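You operate a simulated robot arm through the tools that you are given. There is no shell and no other tool. Be economical: measure what you need, move in short steps, check, and stop when the job is done.

You are at the controls of a simulated robot arm. One attempt, no reset.

JOB
Tip the yellow cup of lentils back into the jar and clip it shut.
Fine: the cup goes back where it stood; then slide the lentil jar about halfway to the rice jar without lifting it. No spill.
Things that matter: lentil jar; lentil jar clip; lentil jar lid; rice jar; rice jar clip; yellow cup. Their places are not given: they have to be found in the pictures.

It is judged by the outcome, as a careful person would: the job done as asked, and still so three seconds after it is handed in. It fails if anything else is knocked over, pushed out of place, dropped, spilled or broken.

ROBOT AND FRAMES
A 6-joint arm with a two-finger parallel gripper, fixed in place. Base frame: the origin is at the foot of the arm, x ahead of it, y to its left, z up; the work surface is at about z = 0.9. Readings come in m, rad, newtons and seconds.
With the tool pointing down near the work surface it reaches from about 0.36 to 0.76 m from the base axis. Its first joint turns from -1.152 to 1.152 rad. Payload 2.45 kg.
The TCP is the grasp point between the finger pads, 0.024 m short of the fingertips. In the tool frame z runs along the fingers and y along their closing line. The gripper opens to 0.068 m. The fingers are 0.017 m wide and 0.01 m thick; the gripper's body (0.04 by 0.07 m) begins 0.041 m behind the TCP.
Orientation is told as [roll, pitch, yaw] about the base's x, y, z axes, in that order, counted from this pose: with the fingers straight down and closing along the base's y, the tool's x points along the base's -x, its y along +y and its z along -z.

CONTROLS
- The arm moves only by the tool drive_tool. Its argument "steps" is one flat list of numbers, 7 for each row, row after row: the shift along the base's x, y, z in mm, then the turn, a rotation vector about the base's x, y, z in rad, then the closure, from 0 (fully open) to 1 (shut). In form: [x, y, z, ax, ay, az, claw, x, y, z, ax, ay, az, claw, ...]. A call has 1 to 12 rows; each row shifts and turns the commanded pose from where the row before left it. Each row takes 0.2 s and may step no farther than 0.05 m and 0.15 rad from the row before; otherwise, or with a gripper value out of range, the whole call is refused. A pose out of reach is approached as far as the arm can. The call stops where the force on the tool passes 40 N (or 10 N more than at its start, if that is more) or the arm is blocked; 0.2 s more then pass. The fingers move at their own pace (about 0.108 m/s each) and stop on an object; they squeeze with about 25 N. The grip force told is the motor's: it shows also when the fingers shut on nothing. Time passes only in rows, and 0.2 s behind the last, so rows that do not move let the fingers close. It gives the time, the measured TCP pose, the force on the tool (base axes), the opening and the grip force at its end, in the units of the frame above (readings bear some noise), with the torque about the TCP (base axes, N m) and any sound that the robot's microphone picked up.
- Cameras (640 x 400 px; columns grow to the right, rows downward): "scene" is fixed at [0.1839, 0.43, 1.4685]; the picture's right is [-0.57, -0.82, 0.00], its down [-0.43, 0.30, -0.85] and it looks along [0.70, -0.49, -0.52] (base axes); focal length 214 px, centre (320, 200). "wrist" rides on the gripper at [0.084, 0.011, -0.075] in the tool frame; the picture's right is [-0.13, 0.99, 0.00], its down [-0.60, -0.08, -0.79] and it looks along [-0.79, -0.10, 0.61] (tool axes); focal length 251 px, centre (320, 200).
- snapshot(camera): a new picture of that camera. It takes no simulated time.
- probe_pixels(camera, pixels): for up to 12 pixels [column, row] of the newest picture of that camera ("zoom" is the newest enlarged one), the place [x, y, z] in the base frame of the surface seen there, good to about 0.002 m. It takes no simulated time.
- close_up(camera, box): a new picture of the part [left, top, right, bottom] of that camera's present view, enlarged. It takes no simulated time.
- job_done(): hands the job in; it is judged then, once.

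Keep the steps short. Do not move on a guess: measure, check each grasp and each placing, and mend mistakes. In all there are 80 turns and 38 pictures (those below and enlarged ones count). Leave the gripper open and the arm clear of the work at the hand-in unless told otherwise, and finish with a single line.

The tools are called after ">>>" by a JSON object that holds its "method" and its "body". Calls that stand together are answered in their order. drive_tool: Moves the arm, as the interface text tells. Its arguments: {"type":"object","properties":{"steps":{"type":"array","items":{"type":"number"}}},"required":["steps"]} The other tools are called the same way: snapshot (camera) takes a picture; probe_pixels (camera, pixels) gives the place of the surface under pixels of a picture; close_up (camera, box) takes an enlarged picture of a part of a camera's view; job_done () hands the job in.

At the start:

```text
t: 0.0
tool_pos: [0.4366, 0.0098, 1.393]
tool_rot: [0.001, -0.001, 0.0]
contact_force: [0.6, 0.1, -0.3]
moment: [-0.01, -0.02, -0.03]
gripper_width: 0.0682
grip_force: 0.0
```

scene: 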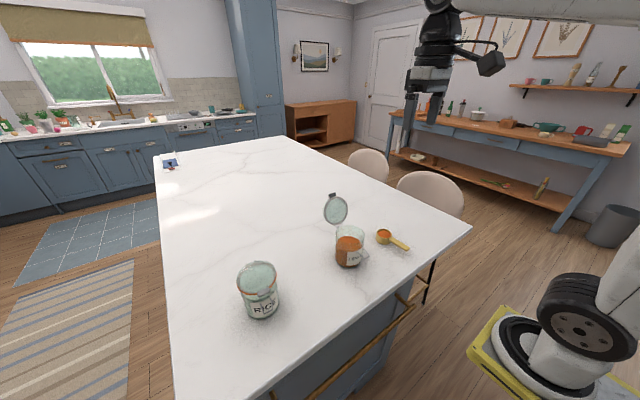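
wrist: 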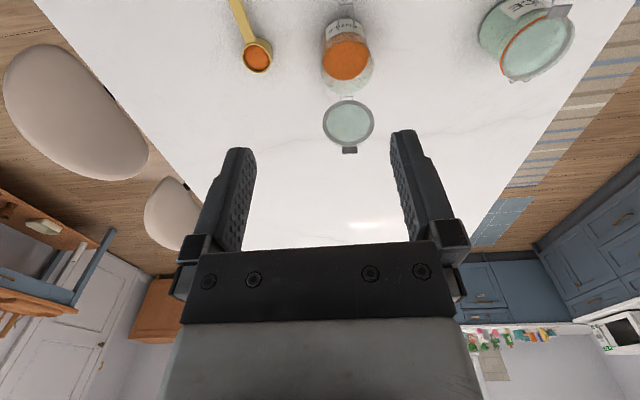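

I see the rice jar near (258,290), the open lentil jar near (348,245) and the yellow cup near (390,238) in the scene. Next I enlarge both views.

>>> {"method": "close_up", "body": {"camera": "scene", "box": [300, 180, 428, 280]}}

>>> {"method": "close_up", "body": {"camera": "wrist", "box": [210, 0, 402, 160]}}

>>> {"method": "close_up", "body": {"camera": "scene", "box": [210, 240, 306, 340]}}

```text
4.00 times, centred on (364, 230) of scene
```

zoom: 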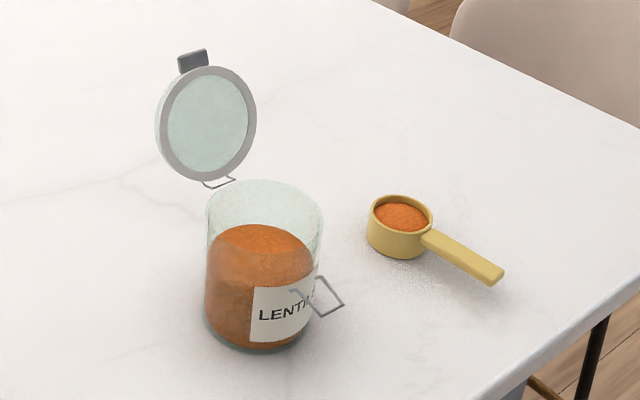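

```text
2.50 times, centred on (306, 80) of wrist
```

zoom: 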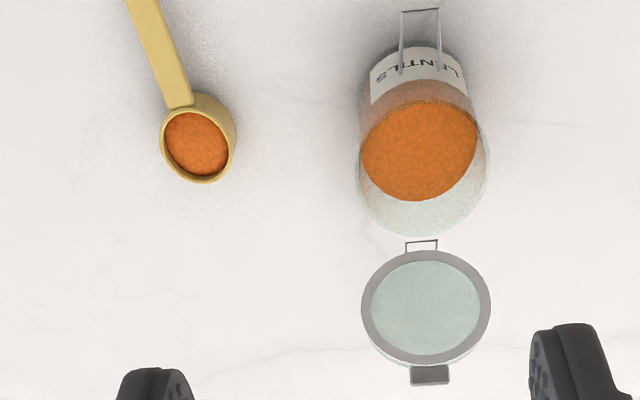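

```text
4.00 times, centred on (258, 290) of scene
```

zoom: 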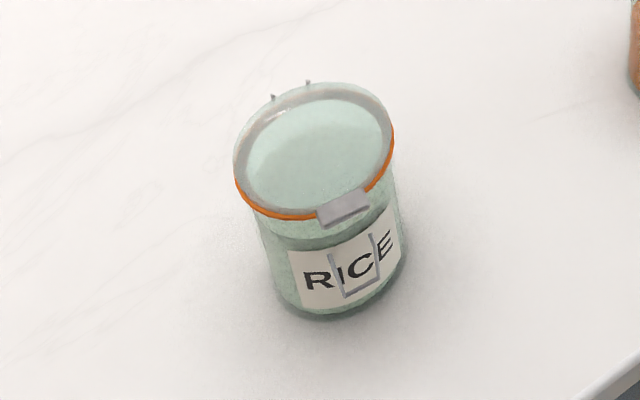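

The newest zoom shows the closed rice jar, which is the pattern for a shut clip; I measure its tab, clip and lid.

>>> {"method": "probe_pixels", "body": {"camera": "zoom", "pixels": [[343, 206], [360, 291], [345, 295], [333, 262], [373, 245], [315, 150], [242, 180], [386, 130], [330, 310], [273, 97], [308, 83], [310, 270]]}}

>>> {"method": "probe_pixels", "body": {"camera": "scene", "pixels": [[334, 209], [345, 194], [382, 235], [400, 241], [422, 249], [348, 242], [345, 262], [352, 266], [338, 198], [351, 235], [335, 224], [383, 250]]}}

>>> {"method": "probe_pixels", "body": {"camera": "wrist", "pixels": [[257, 59], [243, 20], [237, 4], [252, 41], [345, 60], [348, 122], [348, 151], [336, 7], [337, 18], [336, 4], [325, 123], [372, 121]]}}

```text
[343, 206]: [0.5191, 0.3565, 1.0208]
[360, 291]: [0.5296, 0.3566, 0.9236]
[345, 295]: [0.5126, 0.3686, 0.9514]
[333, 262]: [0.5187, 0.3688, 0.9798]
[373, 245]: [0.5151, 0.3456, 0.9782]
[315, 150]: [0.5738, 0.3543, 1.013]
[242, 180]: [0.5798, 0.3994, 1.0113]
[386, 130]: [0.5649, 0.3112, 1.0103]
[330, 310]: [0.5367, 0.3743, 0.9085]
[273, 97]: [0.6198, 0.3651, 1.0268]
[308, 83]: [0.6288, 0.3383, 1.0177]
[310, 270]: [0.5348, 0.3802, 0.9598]
```

```text
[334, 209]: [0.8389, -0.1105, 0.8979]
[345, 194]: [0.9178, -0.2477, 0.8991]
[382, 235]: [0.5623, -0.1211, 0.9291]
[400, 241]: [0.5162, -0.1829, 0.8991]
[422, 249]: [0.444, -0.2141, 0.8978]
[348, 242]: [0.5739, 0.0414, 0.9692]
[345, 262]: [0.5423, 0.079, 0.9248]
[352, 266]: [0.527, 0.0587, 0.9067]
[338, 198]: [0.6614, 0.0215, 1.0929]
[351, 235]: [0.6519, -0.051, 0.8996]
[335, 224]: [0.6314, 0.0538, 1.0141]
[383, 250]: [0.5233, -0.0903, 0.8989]
```

```text
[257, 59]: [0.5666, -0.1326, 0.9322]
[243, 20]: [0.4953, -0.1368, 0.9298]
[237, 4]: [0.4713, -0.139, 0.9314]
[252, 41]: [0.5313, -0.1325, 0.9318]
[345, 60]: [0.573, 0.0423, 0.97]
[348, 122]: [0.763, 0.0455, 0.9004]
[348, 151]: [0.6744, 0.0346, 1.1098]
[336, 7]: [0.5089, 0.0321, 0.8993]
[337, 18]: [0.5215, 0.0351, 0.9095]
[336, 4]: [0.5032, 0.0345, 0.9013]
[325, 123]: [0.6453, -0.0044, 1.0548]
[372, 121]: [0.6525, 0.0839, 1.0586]
```

The lentil jar stands near (0.575, 0.04) and the rice jar near (0.57, 0.355). The cup bowl is near (0.565, -0.13), with its handle reaching back to about x=0.44. I lower the open tool behind the cup for a better view.

>>> {"method": "drive_tool", "body": {"steps": [-6, -22, -46, 0, 0, 0, 0, -6, -22, -46, 0, 0, 0, 0, -6, -22, -46, 0, 0, 0, 0, -6, -22, -46, 0, 0, 0, 0, -6, -22, -46, 0, 0, 0, 0, -6, -22, -46, 0, 0, 0, 0, 0, 0, 0, 0, 0, 0, 0]}}

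>>> {"method": "snapshot", "body": {"camera": "wrist"}}

```text
refused: row 1 steps farther than a row can; nothing moved
```

```text
32 pictures are left
```

wrist: 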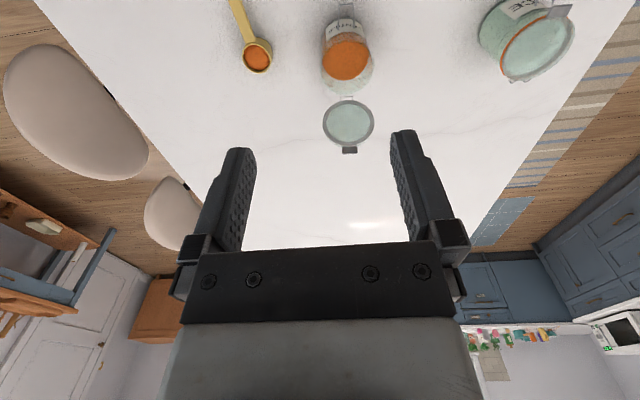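

The row length was a bit over 50 mm. I repeat the move with shorter rows.

>>> {"method": "drive_tool", "body": {"steps": [-5, -19, -39, 0, 0, 0, 0, -5, -19, -39, 0, 0, 0, 0, -5, -19, -39, 0, 0, 0, 0, -5, -19, -39, 0, 0, 0, 0, -5, -19, -39, 0, 0, 0, 0, -5, -19, -39, 0, 0, 0, 0, -5, -19, -39, 0, 0, 0, 0, 0, 0, 0, 0, 0, 0, 0]}}

>>> {"method": "snapshot", "body": {"camera": "wrist"}}

```text
t: 1.8
tool_pos: [0.3992, -0.1244, 1.1152]
tool_rot: [-0.002, -0.001, 0.0]
contact_force: [-0.1, 0.4, 0.3]
moment: [-0.01, -0.01, 0.02]
gripper_width: 0.0681
grip_force: 0.0
```

```text
31 pictures are left
```

wrist: 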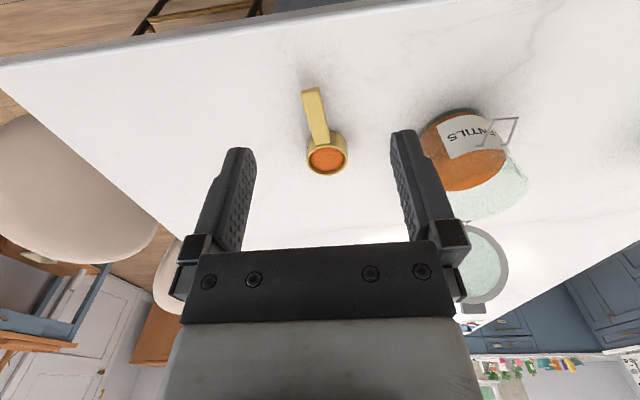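

>>> {"method": "close_up", "body": {"camera": "wrist", "box": [270, 70, 398, 190]}}

```text
3.33 times, centred on (334, 130) of wrist
```

zoom: 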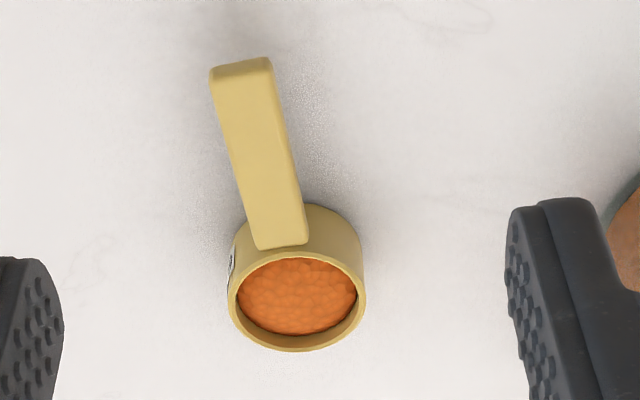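

I see the handle from (240,75) to (280,235) in the zoom. I measure its edges and the rim.

>>> {"method": "probe_pixels", "body": {"camera": "zoom", "pixels": [[216, 95], [270, 85], [233, 165], [285, 155], [260, 240], [303, 230], [260, 160], [240, 68], [234, 300], [362, 295], [298, 346], [298, 300]]}}

```text
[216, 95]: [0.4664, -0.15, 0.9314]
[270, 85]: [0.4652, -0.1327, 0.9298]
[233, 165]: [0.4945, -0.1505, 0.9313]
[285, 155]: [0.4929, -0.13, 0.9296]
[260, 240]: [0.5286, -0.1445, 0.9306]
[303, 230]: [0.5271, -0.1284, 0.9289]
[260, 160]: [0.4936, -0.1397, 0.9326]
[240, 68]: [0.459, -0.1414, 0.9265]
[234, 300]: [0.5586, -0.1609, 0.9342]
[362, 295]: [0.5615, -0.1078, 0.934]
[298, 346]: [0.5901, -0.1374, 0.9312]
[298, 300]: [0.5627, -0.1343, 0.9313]
```

The handle's centre line runs (0.466, -0.1413) to (0.528, -0.1365), it is 18 mm wide, and its top is at z=0.931. I go above x=0.49 with a yaw of 0.08.

>>> {"method": "drive_tool", "body": {"steps": [22.7, -3.8, -34, 0, 0, 0.02, 0, 22.7, -3.8, -34, 0, 0, 0.02, 0, 22.7, -3.8, -34, 0, 0, 0.02, 0, 22.7, -3.8, -34, 0, 0, 0.02, 0, 0, 0, 0, 0, 0, 0, 0]}}

>>> {"method": "snapshot", "body": {"camera": "wrist"}}

```text
t: 3.0
tool_pos: [0.4936, -0.1379, 0.9825]
tool_rot: [-0.001, -0.002, 0.081]
contact_force: [-0.2, 1.2, -0.2]
moment: [0.01, 0.01, -0.01]
gripper_width: 0.0677
grip_force: 0.0
```

```text
29 pictures are left
```

wrist: 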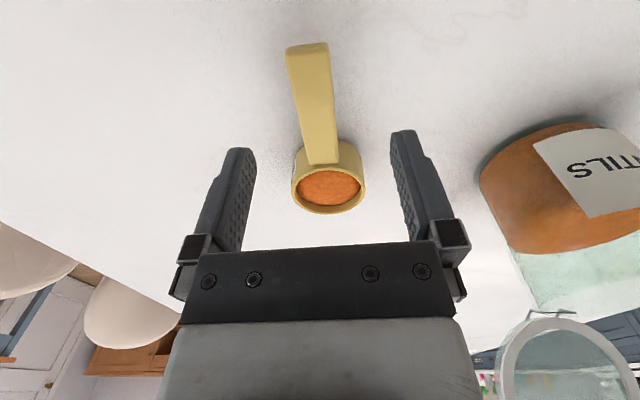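

The tool is aligned above the handle. I descend to z≈0.928 with the gripper still open, then close.

>>> {"method": "drive_tool", "body": {"steps": [-1, -1, -20, 0, 0, 0, 0, -1, 0, -20, 0, 0, 0, 0, 0, 0, -14, 0, 0, 0, 0, 0, 0, 0, 0, 0, 0, 0, 0, 0, 0, 0, 0, 0, 1, 0, 0, 0, 0, 0, 0, 1, 0, 0, 0, 0, 0, 0, 1]}}

>>> {"method": "close_up", "body": {"camera": "wrist", "box": [160, 20, 480, 240]}}

```text
t: 4.6
tool_pos: [0.4901, -0.1383, 0.9289]
tool_rot: [-0.001, 0.0, 0.08]
contact_force: [-0.3, -0.6, 0.1]
moment: [-0.02, 0.09, -0.02]
gripper_width: 0.0213
grip_force: 25.0
```

```text
1.82 times, centred on (320, 130) of wrist
```

zoom: 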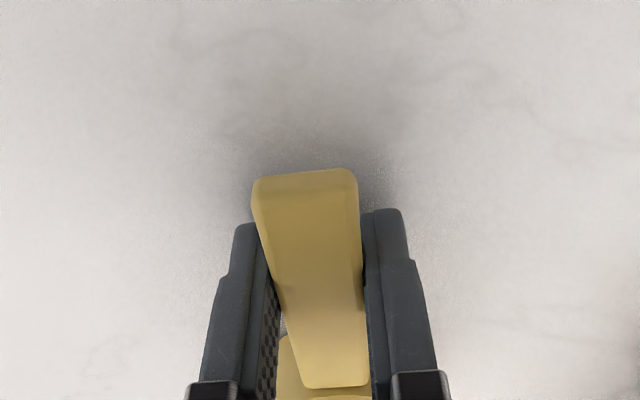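

The handle is held at 21 mm with 25 N. I lift gently and check.

>>> {"method": "drive_tool", "body": {"steps": [0, 0, 8, 0, 0, 0, 1, 0, 0, 12, 0, 0, 0, 1, 0, 0, 20, 0, 0, 0, 1, 0, 0, 25, 0, 0, 0, 1, 0, 0, 0, 0, 0, 0, 1]}}

>>> {"method": "close_up", "body": {"camera": "scene", "box": [300, 170, 440, 280]}}

```text
t: 5.8
tool_pos: [0.4881, -0.1381, 0.9959]
tool_rot: [-0.001, 0.0, 0.081]
contact_force: [-0.4, -0.1, -1.4]
moment: [-0.04, 0.07, 0.0]
gripper_width: 0.0219
grip_force: 25.1
```

```text
3.64 times, centred on (370, 225) of scene
```

zoom: 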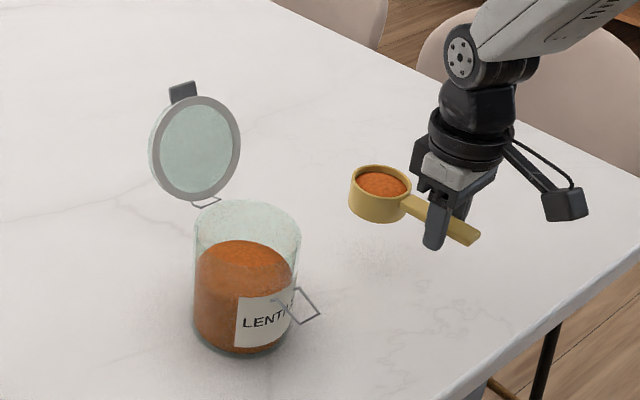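

The cup is up and level, weighing about 0.14 kg. I measure the jar label, clip wire and hinge in this view.

>>> {"method": "probe_pixels", "body": {"camera": "zoom", "pixels": [[245, 310], [260, 335], [282, 320], [288, 303], [304, 323], [318, 314], [310, 303], [294, 311], [297, 289], [205, 203], [183, 93], [196, 150]]}}

```text
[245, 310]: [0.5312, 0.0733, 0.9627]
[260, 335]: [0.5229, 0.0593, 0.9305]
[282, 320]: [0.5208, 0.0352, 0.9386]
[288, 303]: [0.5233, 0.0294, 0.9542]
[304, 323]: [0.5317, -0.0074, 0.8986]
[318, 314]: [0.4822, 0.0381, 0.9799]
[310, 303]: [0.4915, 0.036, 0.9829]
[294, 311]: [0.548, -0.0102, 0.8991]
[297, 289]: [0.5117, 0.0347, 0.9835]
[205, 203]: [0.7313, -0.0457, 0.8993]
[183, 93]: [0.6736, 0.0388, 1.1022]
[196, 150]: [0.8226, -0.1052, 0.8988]
```

The clip wire stands out level at z≈0.98, from x≈0.52 to 0.48. The jar's centre is about (0.57, 0.042) with radius 0.048. I raise the cup, carry it level over the jar mouth and take out the yaw.

>>> {"method": "drive_tool", "body": {"steps": [0, 0, 20, 0, 0, 0, 1, 0, 0, 30, 0, 0, 0, 1, 0, 5, 22, 0, 0, 0, 1, 1, 20, 0, 0, 0, -0.01, 1, 2, 25, 0, 0, 0, -0.02, 1, 2, 28, 0, 0, 0, -0.02, 1, 2, 28, 0, 0, 0, -0.02, 1, 2, 25, 0, 0, 0, -0.01, 1, 2, 20, 0, 0, 0, 0, 1, 1, 12, 0, 0, 0, 0, 1, 0, 0, 0, 0, 0, 0, 1]}}

>>> {"method": "close_up", "body": {"camera": "scene", "box": [280, 130, 440, 280]}}

>>> {"method": "snapshot", "body": {"camera": "wrist"}}

```text
t: 8.2
tool_pos: [0.5015, 0.0241, 1.0653]
tool_rot: [0.0, 0.0, -0.001]
contact_force: [-0.1, -0.2, -1.7]
moment: [-0.01, 0.02, 0.02]
gripper_width: 0.0218
grip_force: 24.5
```

```text
2.67 times, centred on (360, 205) of scene
```

zoom: 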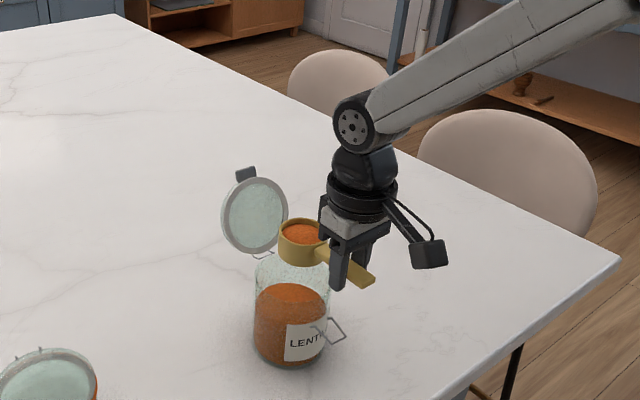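

```text
25 pictures are left
```

wrist: 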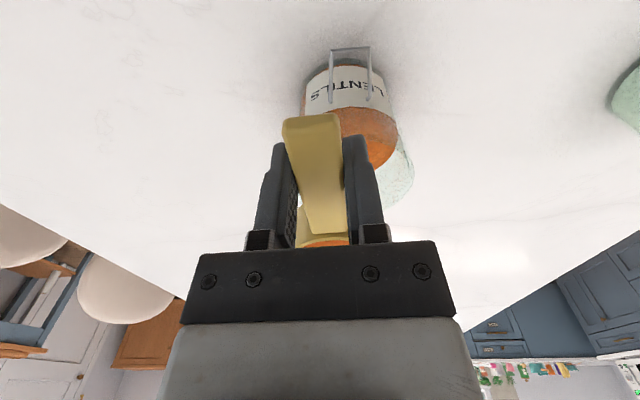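

>>> {"method": "probe_pixels", "body": {"camera": "wrist", "pixels": [[331, 49], [350, 48], [368, 48], [330, 75], [371, 75], [331, 95], [368, 95]]}}

>>> {"method": "probe_pixels", "body": {"camera": "zoom", "pixels": [[300, 234], [300, 262], [284, 228], [345, 267]]}}

```text
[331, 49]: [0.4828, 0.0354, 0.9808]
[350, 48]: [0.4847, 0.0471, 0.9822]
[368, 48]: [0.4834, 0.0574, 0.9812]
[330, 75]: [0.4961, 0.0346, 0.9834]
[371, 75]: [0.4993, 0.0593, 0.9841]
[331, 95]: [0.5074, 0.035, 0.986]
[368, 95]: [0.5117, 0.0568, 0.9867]
```

```text
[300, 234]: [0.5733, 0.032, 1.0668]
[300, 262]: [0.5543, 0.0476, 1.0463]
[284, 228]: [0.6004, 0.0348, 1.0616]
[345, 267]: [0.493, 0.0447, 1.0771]
```

The clip's crossbar is at (0.483, 0.035 to 0.058, 0.981), pivoting near (0.52, 0.99). The bowl is centred over the mouth. I start tilting slowly toward +y, about 0.5 rad first.

>>> {"method": "drive_tool", "body": {"steps": [0, 0, 0, -0.1, 0, 0, 1, 0, 0, 0, -0.1, 0, 0, 1, 0, 0, 0, -0.1, 0, 0, 1, 0, 0, 0, -0.1, 0, 0, 1, 0, 0, 0, -0.1, 0, 0, 1, 0, 0, 0, 0, 0, 0, 1]}}

>>> {"method": "close_up", "body": {"camera": "scene", "box": [280, 130, 440, 280]}}

```text
t: 9.6
tool_pos: [0.5008, 0.0236, 1.0653]
tool_rot: [-0.501, -0.001, 0.0]
contact_force: [-0.2, 0.1, -1.3]
moment: [0.03, 0.05, 0.02]
gripper_width: 0.0216
grip_force: 25.3
```

```text
2.67 times, centred on (360, 205) of scene
```

zoom: 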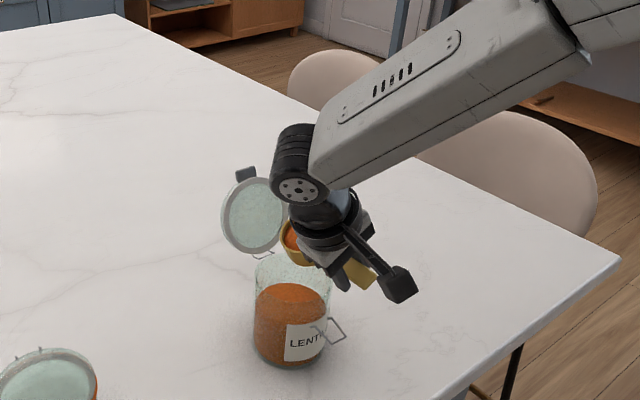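

The tilt reached -0.5 rad with nothing spilled. I go on to about -1.1 rad.

>>> {"method": "drive_tool", "body": {"steps": [0, 1, 0, -0.1, 0, 0, 1, 0, 1, 0, -0.1, 0, 0, 1, 0, 1, 0, -0.1, 0, 0, 1, 0, 1, 0, -0.1, 0, 0, 1, 0, 1, 0, -0.1, 0, 0, 1, 0, 1, 0, -0.1, 0, 0, 1, 0, 0, 0, 0, 0, 0, 1]}}

>>> {"method": "close_up", "body": {"camera": "scene", "box": [280, 130, 440, 280]}}

```text
t: 11.2
tool_pos: [0.5014, 0.031, 1.0661]
tool_rot: [-1.101, 0.0, 0.002]
contact_force: [-1.0, -0.1, -1.2]
moment: [0.03, 0.11, 0.05]
gripper_width: 0.0214
grip_force: 25.0
```

```text
2.67 times, centred on (360, 205) of scene
```

zoom: 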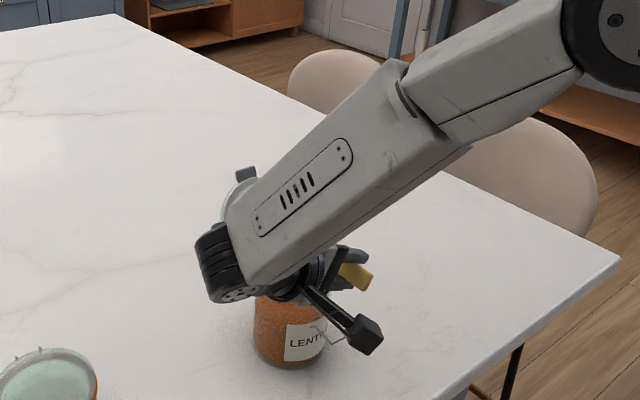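

The tilt is at -1.1 rad. The wrist block is coming down on the +y side, so I measure how low it is before going on.

>>> {"method": "probe_pixels", "body": {"camera": "zoom", "pixels": [[215, 260], [225, 285], [240, 292], [260, 285], [205, 240], [240, 210], [285, 275], [310, 290]]}}

>>> {"method": "snapshot", "body": {"camera": "wrist"}}

```text
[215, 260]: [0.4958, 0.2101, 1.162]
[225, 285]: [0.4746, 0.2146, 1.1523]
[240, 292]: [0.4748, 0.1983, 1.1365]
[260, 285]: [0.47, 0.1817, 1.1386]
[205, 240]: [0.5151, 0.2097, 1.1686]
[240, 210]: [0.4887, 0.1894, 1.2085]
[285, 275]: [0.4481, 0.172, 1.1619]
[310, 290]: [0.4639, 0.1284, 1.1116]
```

```text
22 pictures are left
```

wrist: 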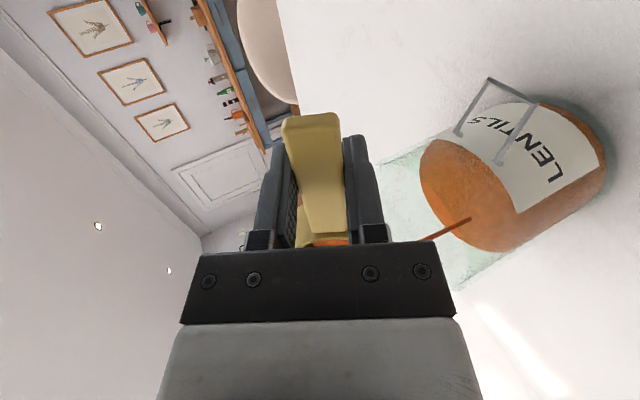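

A stream of lentils is falling into the middle of the jar. I tilt on to -1.6 rad and let it run.

>>> {"method": "drive_tool", "body": {"steps": [0, 1, 0, -0.1, 0, 0, 1, 0, 1, 0, -0.1, 0, 0, 1, 0, 1, 0, -0.1, 0, 0, 1, 0, 1, 0, -0.1, 0, 0, 1, 0, 1, 0, -0.1, 0, 0, 1, 0, 0, 0, 0, 0, 0, 1, 0, 0, 0, 0, 0, 0, 1]}}

>>> {"method": "snapshot", "body": {"camera": "wrist"}}

```text
t: 12.8
tool_pos: [0.5021, 0.036, 1.0657]
tool_rot: [-1.6, 0.001, 0.001]
contact_force: [-0.1, -1.2, -0.3]
moment: [0.01, 0.06, -0.01]
gripper_width: 0.0216
grip_force: 25.1
```

```text
21 pictures are left
```

wrist: 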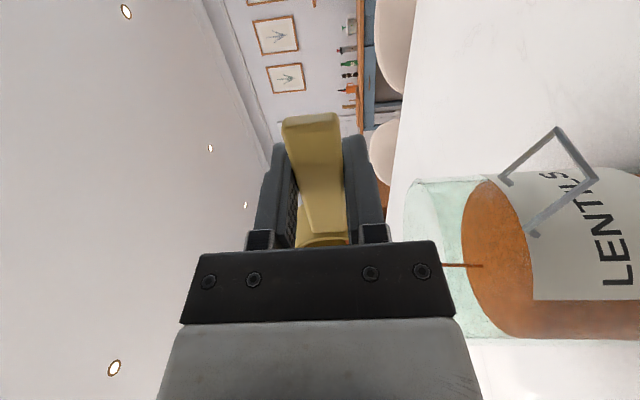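

Still pouring, well inside the jar. I tilt further to about -2.1 rad while rising 25 mm for wrist clearance, then wait.

>>> {"method": "drive_tool", "body": {"steps": [0, 1, 5, -0.1, 0, 0, 1, 0, 2, 5, -0.1, 0, 0, 1, 0, 2, 5, -0.1, 0, 0, 1, 0, 1, 5, -0.1, 0, 0, 1, 0, 1, 5, -0.1, 0, 0, 1, 0, 0, 0, 0, 0, 0, 1, 0, 0, 0, 0, 0, 0, 1, 0, 0, 0, 0, 0, 0, 1]}}

>>> {"method": "snapshot", "body": {"camera": "wrist"}}

>>> {"method": "snapshot", "body": {"camera": "scene"}}

```text
t: 14.6
tool_pos: [0.4992, 0.0328, 1.0758]
tool_rot: [-1.841, 0.001, 0.004]
contact_force: [1.1, 0.4, 0.2]
moment: [0.02, 0.05, -0.02]
gripper_width: 0.0212
grip_force: 25.3
out of reach, approached as far as the arm can: row 3, 4, 5
```

```text
20 pictures are left
```

wrist: 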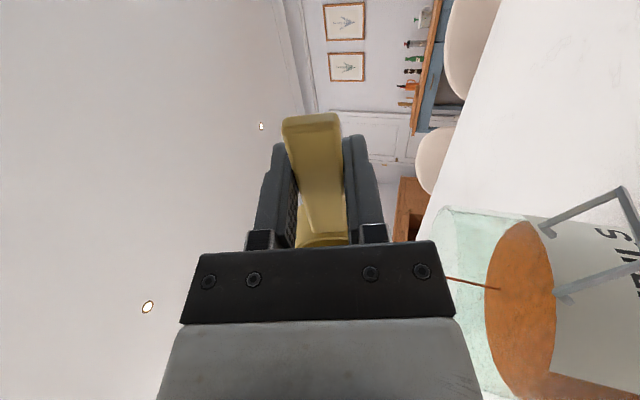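

```text
19 pictures are left
```

scene: 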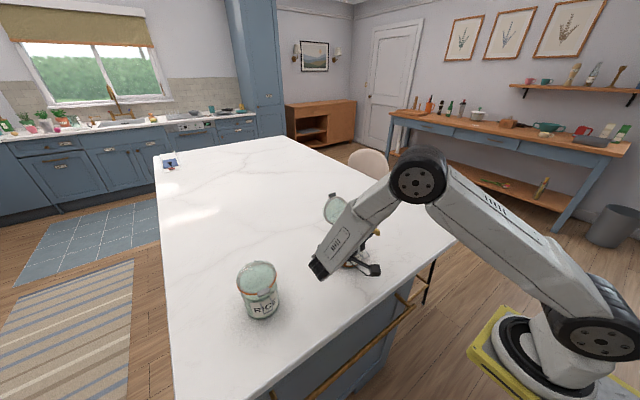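

The arm stops at -1.84 rad and the stream is still running. I hold here to let it drain.

>>> {"method": "drive_tool", "body": {"steps": [0, 0, 0, 0, 0, 0, 1, 0, 0, 0, 0, 0, 0, 1, 0, 0, 0, 0, 0, 0, 1, 0, 0, 0, 0, 0, 0, 1, 0, 0, 0, 0, 0, 0, 1, 0, 0, 0, 0, 0, 0, 1, 0, 0, 0, 0, 0, 0, 1, 0, 0, 0, 0, 0, 0, 1, 0, 0, 0, 0, 0, 0, 1, 0, 0, 0, 0, 0, 0, 1]}}

>>> {"method": "snapshot", "body": {"camera": "wrist"}}

```text
t: 16.8
tool_pos: [0.4985, 0.0322, 1.0764]
tool_rot: [-1.841, 0.002, 0.005]
contact_force: [0.2, -0.2, -0.8]
moment: [0.02, 0.05, 0.01]
gripper_width: 0.0215
grip_force: 25.1
```

```text
18 pictures are left
```

wrist: 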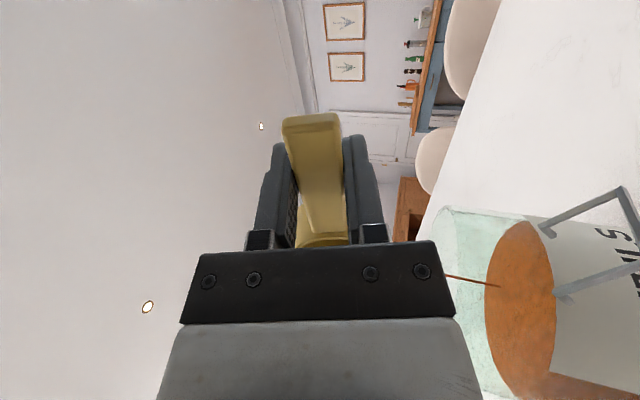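

The stream is thinner now. I wait longer.

>>> {"method": "drive_tool", "body": {"steps": [0, 0, 0, 0, 0, 0, 1, 0, 0, 0, 0, 0, 0, 1, 0, 0, 0, 0, 0, 0, 1, 0, 0, 0, 0, 0, 0, 1, 0, 0, 0, 0, 0, 0, 1, 0, 0, 0, 0, 0, 0, 1, 0, 0, 0, 0, 0, 0, 1, 0, 0, 0, 0, 0, 0, 1, 0, 0, 0, 0, 0, 0, 1, 0, 0, 0, 0, 0, 0, 1, 0, 0, 0, 0, 0, 0, 1, 0, 0, 0, 0, 0, 0, 1]}}

>>> {"method": "drive_tool", "body": {"steps": [0, 0, 0, 0, 0, 0, 1, 0, 0, 0, 0, 0, 0, 1, 0, 0, 0, 0, 0, 0, 1, 0, 0, 0, 0, 0, 0, 1, 0, 0, 0, 0, 0, 0, 1, 0, 0, 0, 0, 0, 0, 1, 0, 0, 0, 0, 0, 0, 1, 0, 0, 0, 0, 0, 0, 1, 0, 0, 0, 0, 0, 0, 1, 0, 0, 0, 0, 0, 0, 1, 0, 0, 0, 0, 0, 0, 1, 0, 0, 0, 0, 0, 0, 1]}}

>>> {"method": "close_up", "body": {"camera": "wrist", "box": [280, 160, 600, 360]}}

```text
t: 19.4
tool_pos: [0.4993, 0.0316, 1.076]
tool_rot: [-1.841, 0.0, 0.003]
contact_force: [0.3, -0.4, -1.3]
moment: [0.04, 0.04, 0.0]
gripper_width: 0.0214
grip_force: 25.2
```

```text
t: 22.0
tool_pos: [0.4996, 0.032, 1.0757]
tool_rot: [-1.84, 0.001, 0.005]
contact_force: [-0.1, 0.4, -0.4]
moment: [0.01, 0.01, 0.02]
gripper_width: 0.0215
grip_force: 24.6
```

```text
2.00 times, centred on (440, 260) of wrist
```

zoom: 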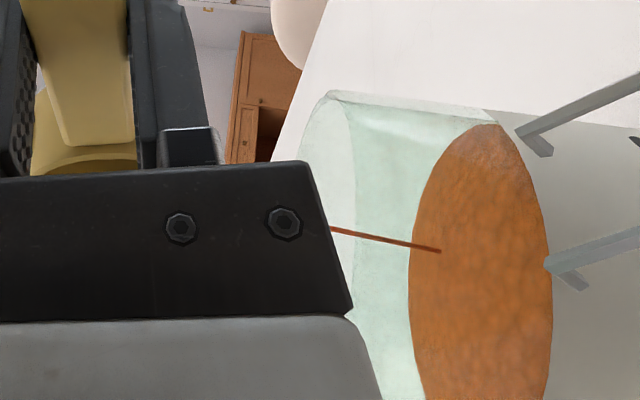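

A thin stream is still running, so I wait more.

>>> {"method": "drive_tool", "body": {"steps": [0, 0, 0, 0, 0, 0, 1, 0, 0, 0, 0, 0, 0, 1, 0, 0, 0, 0, 0, 0, 1, 0, 0, 0, 0, 0, 0, 1, 0, 0, 0, 0, 0, 0, 1, 0, 0, 0, 0, 0, 0, 1, 0, 0, 0, 0, 0, 0, 1, 0, 0, 0, 0, 0, 0, 1, 0, 0, 0, 0, 0, 0, 1, 0, 0, 0, 0, 0, 0, 1, 0, 0, 0, 0, 0, 0, 1, 0, 0, 0, 0, 0, 0, 1]}}

>>> {"method": "drive_tool", "body": {"steps": [0, 0, 0, 0, 0, 0, 1, 0, 0, 0, 0, 0, 0, 1, 0, 0, 0, 0, 0, 0, 1, 0, 0, 0, 0, 0, 0, 1, 0, 0, 0, 0, 0, 0, 1, 0, 0, 0, 0, 0, 0, 1, 0, 0, 0, 0, 0, 0, 1, 0, 0, 0, 0, 0, 0, 1, 0, 0, 0, 0, 0, 0, 1, 0, 0, 0, 0, 0, 0, 1, 0, 0, 0, 0, 0, 0, 1, 0, 0, 0, 0, 0, 0, 1]}}

>>> {"method": "close_up", "body": {"camera": "wrist", "box": [280, 160, 600, 360]}}

```text
t: 24.6
tool_pos: [0.5004, 0.033, 1.0754]
tool_rot: [-1.841, 0.002, 0.006]
contact_force: [-0.4, -0.4, -0.7]
moment: [0.01, 0.05, 0.01]
gripper_width: 0.0216
grip_force: 25.1
```

```text
t: 27.2
tool_pos: [0.4995, 0.033, 1.0751]
tool_rot: [-1.84, 0.002, 0.005]
contact_force: [0.2, -0.5, -1.9]
moment: [-0.01, 0.06, 0.0]
gripper_width: 0.0213
grip_force: 25.4
```

```text
2.00 times, centred on (440, 260) of wrist
```

zoom: 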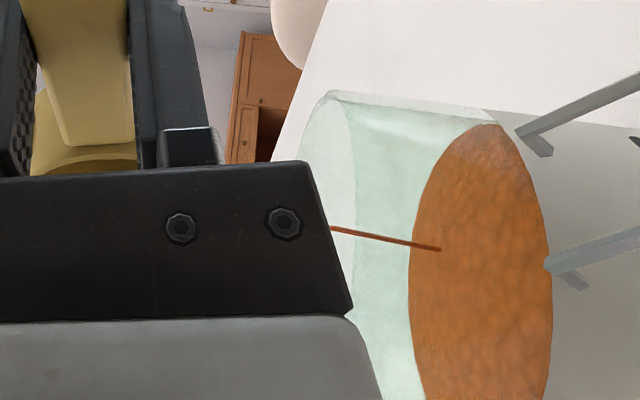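

The stream hasn't stopped. I measure the lentil level to judge the flow.

>>> {"method": "probe_pixels", "body": {"camera": "zoom", "pixels": [[470, 280], [480, 200], [440, 340], [90, 165], [60, 165], [480, 330]]}}

>>> {"method": "drive_tool", "body": {"steps": [0, 0, 0, 0, 0, 0, 1, 0, 0, 0, 0, 0, 0, 1, 0, 0, 0, 0, 0, 0, 1, 0, 0, 0, 0, 0, 0, 1, 0, 0, 0, 0, 0, 0, 1, 0, 0, 0, 0, 0, 0, 1, 0, 0, 0, 0, 0, 0, 1, 0, 0, 0, 0, 0, 0, 1, 0, 0, 0, 0, 0, 0, 1, 0, 0, 0, 0, 0, 0, 1, 0, 0, 0, 0, 0, 0, 1, 0, 0, 0, 0, 0, 0, 1]}}

>>> {"method": "drive_tool", "body": {"steps": [0, 0, 0, 0, 0, 0, 1, 0, 0, 0, 0, 0, 0, 1, 0, 0, 0, 0, 0, 0, 1, 0, 0, 0, 0, 0, 0, 1, 0, 0, 0, 0, 0, 0, 1, 0, 0, 0, 0, 0, 0, 1, 0, 0, 0, 0, 0, 0, 1, 0, 0, 0, 0, 0, 0, 1, 0, 0, 0, 0, 0, 0, 1, 0, 0, 0, 0, 0, 0, 1, 0, 0, 0, 0, 0, 0, 1, 0, 0, 0, 0, 0, 0, 1]}}

>>> {"method": "close_up", "body": {"camera": "wrist", "box": [280, 160, 600, 360]}}

```text
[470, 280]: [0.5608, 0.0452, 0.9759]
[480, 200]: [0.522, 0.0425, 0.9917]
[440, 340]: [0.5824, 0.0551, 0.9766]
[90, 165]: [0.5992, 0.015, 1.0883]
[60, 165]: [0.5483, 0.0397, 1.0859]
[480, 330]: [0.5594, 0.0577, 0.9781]
```

```text
t: 29.8
tool_pos: [0.4992, 0.0317, 1.075]
tool_rot: [-1.842, 0.003, 0.005]
contact_force: [-0.7, 0.3, -0.4]
moment: [0.03, 0.01, 0.02]
gripper_width: 0.0214
grip_force: 24.4
```

```text
t: 32.4
tool_pos: [0.4989, 0.0324, 1.0756]
tool_rot: [-1.841, 0.001, 0.006]
contact_force: [-0.4, 0.7, -1.5]
moment: [-0.02, 0.03, -0.01]
gripper_width: 0.0216
grip_force: 24.9
```

```text
2.00 times, centred on (440, 260) of wrist
```

zoom: 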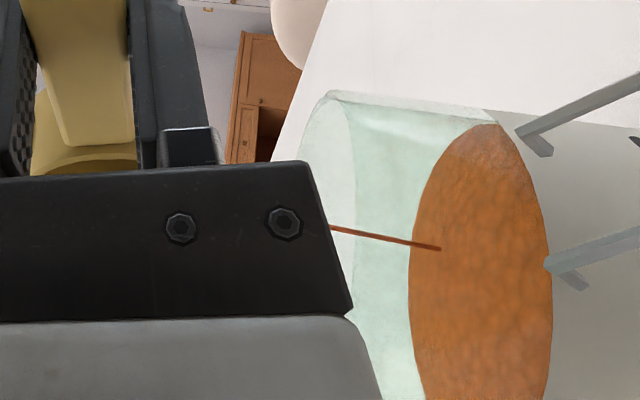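

The level rose from 0.970 to about 0.977, which is about 40 ml, so most of the cup is out. I tilt back over the jar to look into the cup.

>>> {"method": "drive_tool", "body": {"steps": [0, 0, 0, 0.12, 0, 0, 1, 0, 0, 0, 0.12, 0, 0, 1, 0, 0, 0, 0.12, 0, 0, 1, 0, 0, 0, 0.12, 0, 0, 1, 0, 0, 0, 0.12, 0, 0, 1, 0, 0, 0, 0.12, 0, 0, 1, 0, 0, 0, 0.12, 0, 0, 1, 0, 0, 0, 0.12, 0, 0, 1, 0, 0, 0, 0.12, 0, 0, 1, 0, 0, 0, 0.12, 0, 0, 1, 0, 0, 0, 0.12, 0, 0, 1, 0, 0, 0, 0.12, 0, 0, 1]}}

>>> {"method": "close_up", "body": {"camera": "scene", "box": [300, 170, 400, 270]}}

```text
t: 35.0
tool_pos: [0.4989, 0.0327, 1.0767]
tool_rot: [-0.398, -0.006, 0.004]
contact_force: [0.1, 0.2, -0.3]
moment: [0.03, 0.01, 0.02]
gripper_width: 0.0216
grip_force: 25.2
```

```text
4.00 times, centred on (350, 220) of scene
```

zoom: 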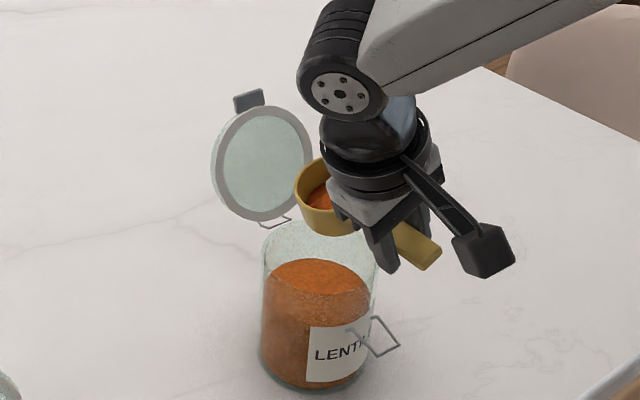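

Some lentils remain in the cup. A steeper pour needs the tool pointing outward. I level the cup, raise it and turn it by 0.78 rad in yaw with the bowl kept over the jar mouth.

>>> {"method": "drive_tool", "body": {"steps": [0, 0, 6, 0.1, 0, 0, 1, 0, 0, 6, 0.1, 0, 0, 1, 0, 0, 6, 0.1, 0, 0, 1, 0, 0, 5, 0.1, 0, 0, 1, 2, -5, 0, 0, 0, 0.13, 1, 2, -5, 0, 0, 0, 0.13, 1, 2, -6, 0, 0, 0, 0.13, 1, 3, -6, 0, 0, 0, 0.13, 1, 3, -6, 0, 0, 0, 0.13, 1, 2, -5, 0, 0, 0, 0.13, 1, 0, 0, 0, 0, 0, 0, 1]}}

>>> {"method": "close_up", "body": {"camera": "scene", "box": [290, 160, 410, 270]}}

```text
t: 37.4
tool_pos: [0.513, -0.0006, 1.0988]
tool_rot: [0.0, -0.005, 0.782]
contact_force: [0.4, -0.5, 0.0]
moment: [-0.06, 0.06, 0.03]
gripper_width: 0.0215
grip_force: 24.6
```

```text
3.64 times, centred on (350, 215) of scene
```

zoom: 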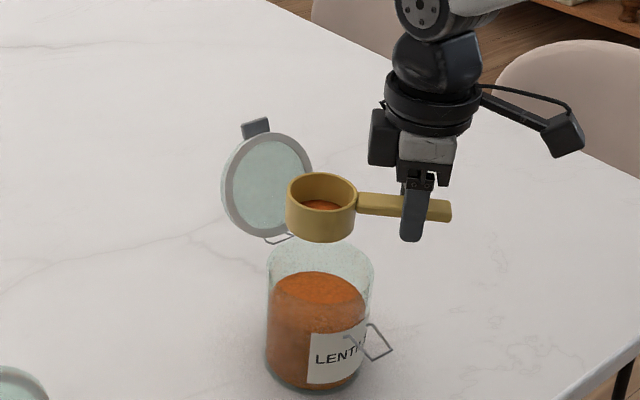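

Part of the cup's load is still in it, and the bowl is over the mouth. I tilt about the handle axis to about -1.5 rad.

>>> {"method": "drive_tool", "body": {"steps": [0, 0, 0, -0.099, -0.099, 0, 1, 0, 0, 0, -0.099, -0.099, 0, 1, 0, 0, 0, -0.099, -0.099, 0, 1, 0, 0, 0, -0.099, -0.099, 0, 1, 0, 0, 0, -0.099, -0.099, 0, 1, 0, 0, 0, -0.099, -0.099, 0, 1, 0, 0, 0, -0.099, -0.099, 0, 1, 0, 0, 0, -0.099, -0.099, 0, 1, 0, 0, 0, -0.099, -0.099, 0, 1, 0, 0, 0, -0.099, -0.099, 0, 1, 0, 0, 0, -0.099, -0.099, 0, 1]}}

>>> {"method": "close_up", "body": {"camera": "scene", "box": [280, 140, 420, 280]}}

```text
t: 39.8
tool_pos: [0.5129, 0.0003, 1.0981]
tool_rot: [-1.54, -0.005, 0.793]
contact_force: [0.0, 0.0, -0.1]
moment: [0.05, 0.05, -0.01]
gripper_width: 0.0216
grip_force: 25.0
```

```text
2.86 times, centred on (350, 210) of scene
```

zoom: 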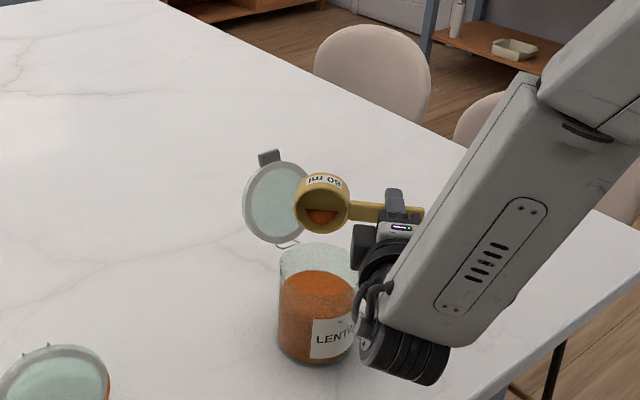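

The cup mouth faces the camera with a small heap left. I check the wrist block's clearance to the jar and clip.

>>> {"method": "probe_pixels", "body": {"camera": "zoom", "pixels": [[372, 365], [355, 325], [400, 375], [435, 365], [352, 245], [365, 290], [320, 216], [320, 232], [300, 205]]}}

```text
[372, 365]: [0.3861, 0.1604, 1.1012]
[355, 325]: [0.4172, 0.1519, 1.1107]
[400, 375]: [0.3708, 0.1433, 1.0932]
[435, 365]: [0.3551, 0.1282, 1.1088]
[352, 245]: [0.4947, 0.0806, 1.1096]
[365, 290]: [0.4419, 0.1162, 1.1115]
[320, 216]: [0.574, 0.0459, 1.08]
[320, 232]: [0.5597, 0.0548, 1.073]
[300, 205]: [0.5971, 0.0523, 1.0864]
```

The wrist is at z≈1.06 to 1.1 and clear. I tilt on to about -2.15 rad.

>>> {"method": "drive_tool", "body": {"steps": [0, 0, 2, -0.099, -0.099, 0, 1, 0, 0, 2, -0.099, -0.099, 0, 1, 0, 0, 2, -0.099, -0.099, 0, 1, 0, 0, 2, -0.099, -0.099, 0, 1, 0, 0, 0, 0, 0, 0, 1, 0, 0, 0, 0, 0, 0, 1, 0, 0, 0, 0, 0, 0, 1, 0, 0, 0, 0, 0, 0, 1]}}

>>> {"method": "close_up", "body": {"camera": "scene", "box": [280, 140, 420, 280]}}

```text
t: 41.6
tool_pos: [0.5259, -0.0003, 1.1178]
tool_rot: [-2.084, -0.001, 0.792]
contact_force: [0.6, 0.2, -0.5]
moment: [-0.01, 0.04, -0.01]
gripper_width: 0.0216
grip_force: 24.8
out of reach, approached as far as the arm can: row 4
```

```text
2.86 times, centred on (350, 210) of scene
```

zoom: 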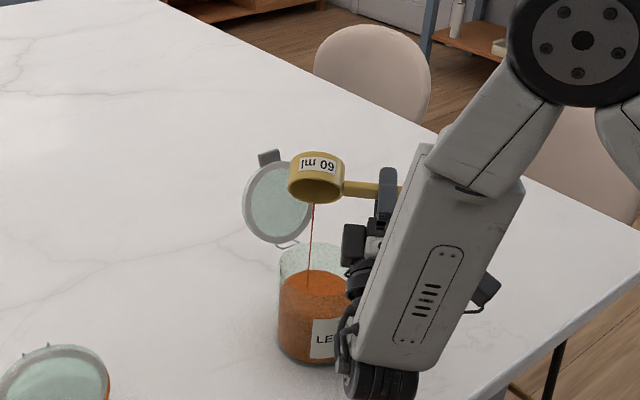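

The stream lands inside the jar at about (310,287) in the zoom. I hold and let it empty.

>>> {"method": "drive_tool", "body": {"steps": [0, 0, 0, 0, 0, 0, 1, 0, 0, 0, 0, 0, 0, 1, 0, 0, 0, 0, 0, 0, 1, 0, 0, 0, 0, 0, 0, 1, 0, 0, 0, 0, 0, 0, 1, 0, 0, 0, 0, 0, 0, 1, 0, 0, 0, 0, 0, 0, 1, 0, 0, 0, 0, 0, 0, 1, 0, 0, 0, 0, 0, 0, 1, 0, 0, 0, 0, 0, 0, 1, 0, 0, 0, 0, 0, 0, 1, 0, 0, 0, 0, 0, 0, 1]}}

>>> {"method": "close_up", "body": {"camera": "scene", "box": [320, 160, 400, 240]}}

```text
t: 44.2
tool_pos: [0.5265, -0.0003, 1.1178]
tool_rot: [-2.083, 0.0, 0.79]
contact_force: [-0.5, 0.0, -1.0]
moment: [-0.01, 0.02, 0.0]
gripper_width: 0.0214
grip_force: 25.4
```

```text
5.00 times, centred on (360, 200) of scene
```

zoom: 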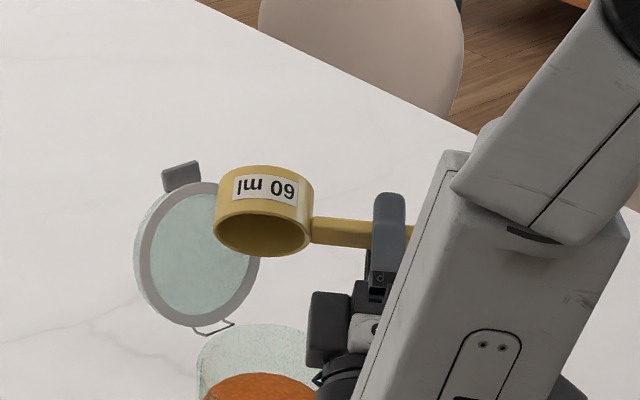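

The stream has stopped and the cup looks empty. I tilt back over the jar.

>>> {"method": "drive_tool", "body": {"steps": [0, 0, 0, 0.099, 0.099, 0, 1, 0, 0, 0, 0.099, 0.099, 0, 1, 0, 0, 0, 0.099, 0.099, 0, 1, 0, 0, 0, 0.099, 0.099, 0, 1, 0, 0, 0, 0.099, 0.099, 0, 1, 0, 0, 0, 0.099, 0.099, 0, 1, 0, 0, 0, 0.099, 0.099, 0, 1, 0, 0, 0, 0.099, 0.099, 0, 1, 0, 0, 0, 0.099, 0.099, 0, 1, 0, 0, 0, 0.099, 0.099, 0, 1, 0, 0, 0, 0.099, 0.099, 0, 1, 0, 0, 0, 0.099, 0.099, 0, 1]}}

>>> {"method": "drive_tool", "body": {"steps": [0, 0, 0, 0.099, 0.099, 0, 1, 0, 0, 0, 0.099, 0.099, 0, 1, 0, 0, 0, 0.085, 0.085, 0, 1, 0, 0, 0, 0, 0, 0, 1]}}

>>> {"method": "close_up", "body": {"camera": "scene", "box": [290, 160, 410, 270]}}

```text
t: 46.8
tool_pos: [0.5258, 0.0006, 1.1183]
tool_rot: [-0.42, -0.008, 0.786]
contact_force: [0.2, 0.2, -0.9]
moment: [0.01, -0.01, 0.0]
gripper_width: 0.0214
grip_force: 25.0
```

```text
t: 47.8
tool_pos: [0.5257, -0.0002, 1.1177]
tool_rot: [-0.016, -0.007, 0.781]
contact_force: [-1.0, 0.8, -0.5]
moment: [-0.02, 0.01, -0.01]
gripper_width: 0.0215
grip_force: 24.9
```

```text
3.64 times, centred on (350, 215) of scene
```

zoom: 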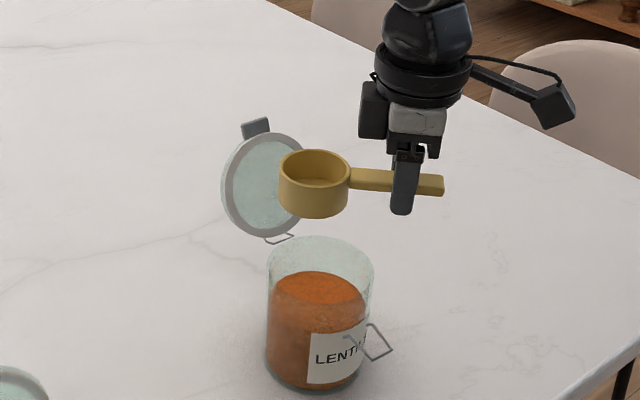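

The cup is empty. I carry it back toward its place, undoing the yaw after first moving off the lid side.

>>> {"method": "drive_tool", "body": {"steps": [-12, -25, 0, 0.011, 0.011, 0, 1, -12, -25, 0, 0, 0, 0, 1, -12, -25, 0, 0, 0, 0, 1, 0, -21, 0, 0, 0, -0.12, 1, 0, -21, 0, 0, 0, -0.12, 1, 0, -21, 0, 0, 0, -0.12, 1, 0, 0, 0, 0, 0, -0.12, 1, 0, 0, 0, 0, 0, -0.12, 1, 0, 0, -30, 0, 0, -0.1, 1, 0, 0, -40, 0, 0, 0, 1, 0, 0, -40, 0, 0, 0, 1, 0, 0, 0, 0, 0, 0, 1]}}

```text
t: 50.4
tool_pos: [0.4897, -0.1397, 1.0065]
tool_rot: [-0.004, -0.005, 0.08]
contact_force: [-0.2, -0.3, 0.4]
moment: [0.04, 0.01, -0.01]
gripper_width: 0.0215
grip_force: 25.1
```

The pose matches the pick-up pose apart from height. I lower to just above z=0.929, slowly at the end.

>>> {"method": "drive_tool", "body": {"steps": [0, 1, -30, 0.004, 0.005, 0, 1, 0, 0, -25, 0, 0, 0, 1, 0, 0, -14, 0, 0, 0, 1, 0, 0, -5, 0, 0, 0, 1, 0, 0, -2, 0, 0, 0, 1, 0, 0, 0, 0, 0, 0, 1]}}

>>> {"method": "close_up", "body": {"camera": "scene", "box": [300, 170, 440, 280]}}

```text
t: 51.8
tool_pos: [0.4909, -0.1372, 0.9311]
tool_rot: [0.001, -0.002, 0.08]
contact_force: [0.2, 0.2, 7.1]
moment: [0.07, -0.74, -0.01]
gripper_width: 0.0213
grip_force: 25.1
```

```text
3.64 times, centred on (370, 225) of scene
```

zoom: 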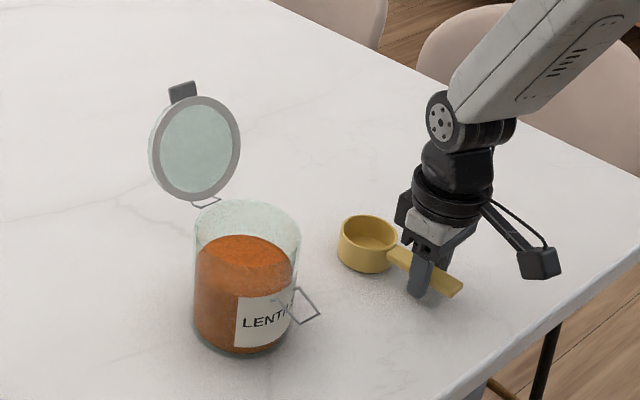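

The cup touches the table (7 N up). I open the gripper and lift straight up.

>>> {"method": "drive_tool", "body": {"steps": [0, 0, 0, 0, 0, 0, 0.4, 0, 0, 0, 0, 0, 0, 0, 0, 0, 0, 0, 0, 0, 0, 0, 0, 15, 0, 0, 0, 0, 0, 0, 40, 0, 0, 0, 0, 0, 0, 45, 0, 0, -0.04, 0, 0, 0, 45, 0, 0, -0.04, 0, 0, 0, 40, 0, 0, 0, 0, -30, 0, 0, 0, 0, 0, 0, -30, 0, 0, 0, 0, 0, 0]}}

>>> {"method": "snapshot", "body": {"camera": "wrist"}}

```text
t: 54.0
tool_pos: [0.4288, -0.1377, 1.117]
tool_rot: [-0.001, -0.001, 0.0]
contact_force: [-0.3, 0.2, -0.4]
moment: [-0.01, 0.02, 0.01]
gripper_width: 0.068
grip_force: 0.1
```

```text
7 pictures are left
```

wrist: 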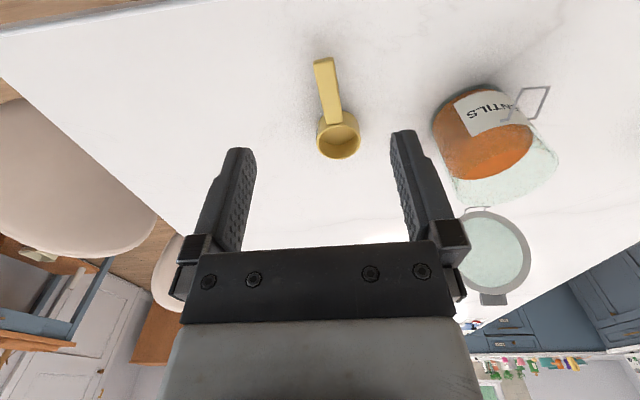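

Seven pictures are left, so I use measurements more. I check the cup's place, the lid and the table around it.

>>> {"method": "probe_pixels", "body": {"camera": "wrist", "pixels": [[318, 138], [359, 138], [339, 159], [323, 62], [331, 110], [491, 299], [465, 250], [526, 250], [495, 214], [474, 214], [494, 285], [486, 207]]}}

```text
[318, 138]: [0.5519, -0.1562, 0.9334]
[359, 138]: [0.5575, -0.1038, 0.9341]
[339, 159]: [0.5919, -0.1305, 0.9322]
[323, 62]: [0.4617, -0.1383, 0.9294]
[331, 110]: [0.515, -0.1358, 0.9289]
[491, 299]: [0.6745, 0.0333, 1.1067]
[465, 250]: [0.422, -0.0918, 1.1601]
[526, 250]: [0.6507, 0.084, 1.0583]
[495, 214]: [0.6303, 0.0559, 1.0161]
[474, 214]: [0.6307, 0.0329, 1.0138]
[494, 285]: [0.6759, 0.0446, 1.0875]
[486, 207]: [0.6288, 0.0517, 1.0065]
```

The cup is back within about 3 mm. The lid leans back from its hinge at (0.628, z 1.008) to its tab at (0.675, z 1.107), y≈0.042. To shut it gently, I straddle its top edge loosely with one finger in front and one behind. First I rise and yaw 90° above the lid.

>>> {"method": "drive_tool", "body": {"steps": [0, 0, 45, 0, 0, 0.14, 0, 0, 0, 45, 0, 0, 0.14, 0, 0, 0, 43, 0, 0, 0.14, 0, 32, 22, 0, 0, 0, 0.14, 0, 32, 22, 0, 0, 0, 0.14, 0, 32, 22, 0, 0, 0, 0.145, 0, 32, 22, 0, 0, 0, 0.145, 0, 32, 23, 0, 0, 0, 0.145, 0, 32, 23, 0, 0, 0, 0.145, 0, 30, 23, 0, 0, 0, 0.145, 0, 21, 23, 0, 0, 0, 0.146, 0, 0, 0, 0, 0, 0, 0, 0]}}

>>> {"method": "snapshot", "body": {"camera": "wrist"}}

```text
t: 56.6
tool_pos: [0.6735, 0.0429, 1.2486]
tool_rot: [0.003, -0.003, 1.573]
contact_force: [-0.6, -0.1, -0.5]
moment: [0.01, 0.02, 0.0]
gripper_width: 0.068
grip_force: 0.1
```

```text
6 pictures are left
```

wrist: 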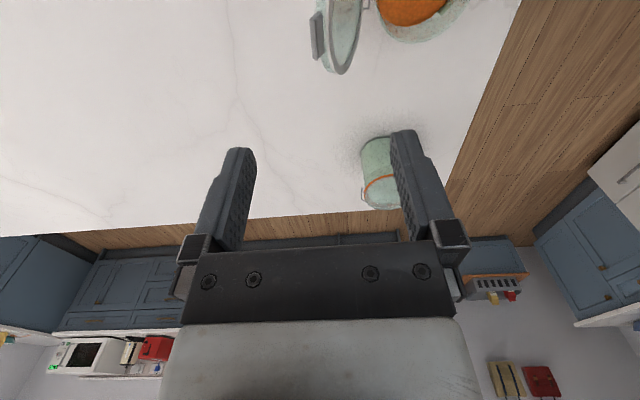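

The lid's edge and tab are seen from the side at about (320,40). I measure them.

>>> {"method": "probe_pixels", "body": {"camera": "wrist", "pixels": [[314, 50], [314, 20], [322, 20], [322, 52], [330, 20], [335, 72], [346, 72], [352, 30], [340, 50], [358, 10]]}}

```text
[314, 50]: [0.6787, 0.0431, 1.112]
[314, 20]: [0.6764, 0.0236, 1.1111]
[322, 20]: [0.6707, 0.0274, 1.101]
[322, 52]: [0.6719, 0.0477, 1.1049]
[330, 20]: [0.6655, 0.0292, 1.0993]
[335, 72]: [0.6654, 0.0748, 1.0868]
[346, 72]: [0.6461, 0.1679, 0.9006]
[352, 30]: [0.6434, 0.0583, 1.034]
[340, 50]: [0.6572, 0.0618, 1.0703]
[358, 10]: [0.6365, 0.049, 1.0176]
```

The tab spans y 0.024 to 0.048 and x 0.67 to 0.68, with its top at 1.112. I lower to TCP z≈1.117 with the fingers on both sides, then narrow them to about 40 mm.

>>> {"method": "drive_tool", "body": {"steps": [0, -4, -40, 0, 0, 0, 0, 0, 0, -40, 0, 0, 0, 0, 0, 0, -30, 0, 0, 0, 0, 0, 0, -21, 0, 0, 0, 0, 0, 0, 0, 0, 0, 0, 0.4, 0, 0, 0, 0, 0, 0, 0.4]}}

```text
t: 58.0
tool_pos: [0.6726, 0.0386, 1.1172]
tool_rot: [-0.001, -0.002, 1.571]
contact_force: [-0.4, -0.6, -0.4]
moment: [-0.01, 0.04, 0.03]
gripper_width: 0.0406
grip_force: 0.0
```

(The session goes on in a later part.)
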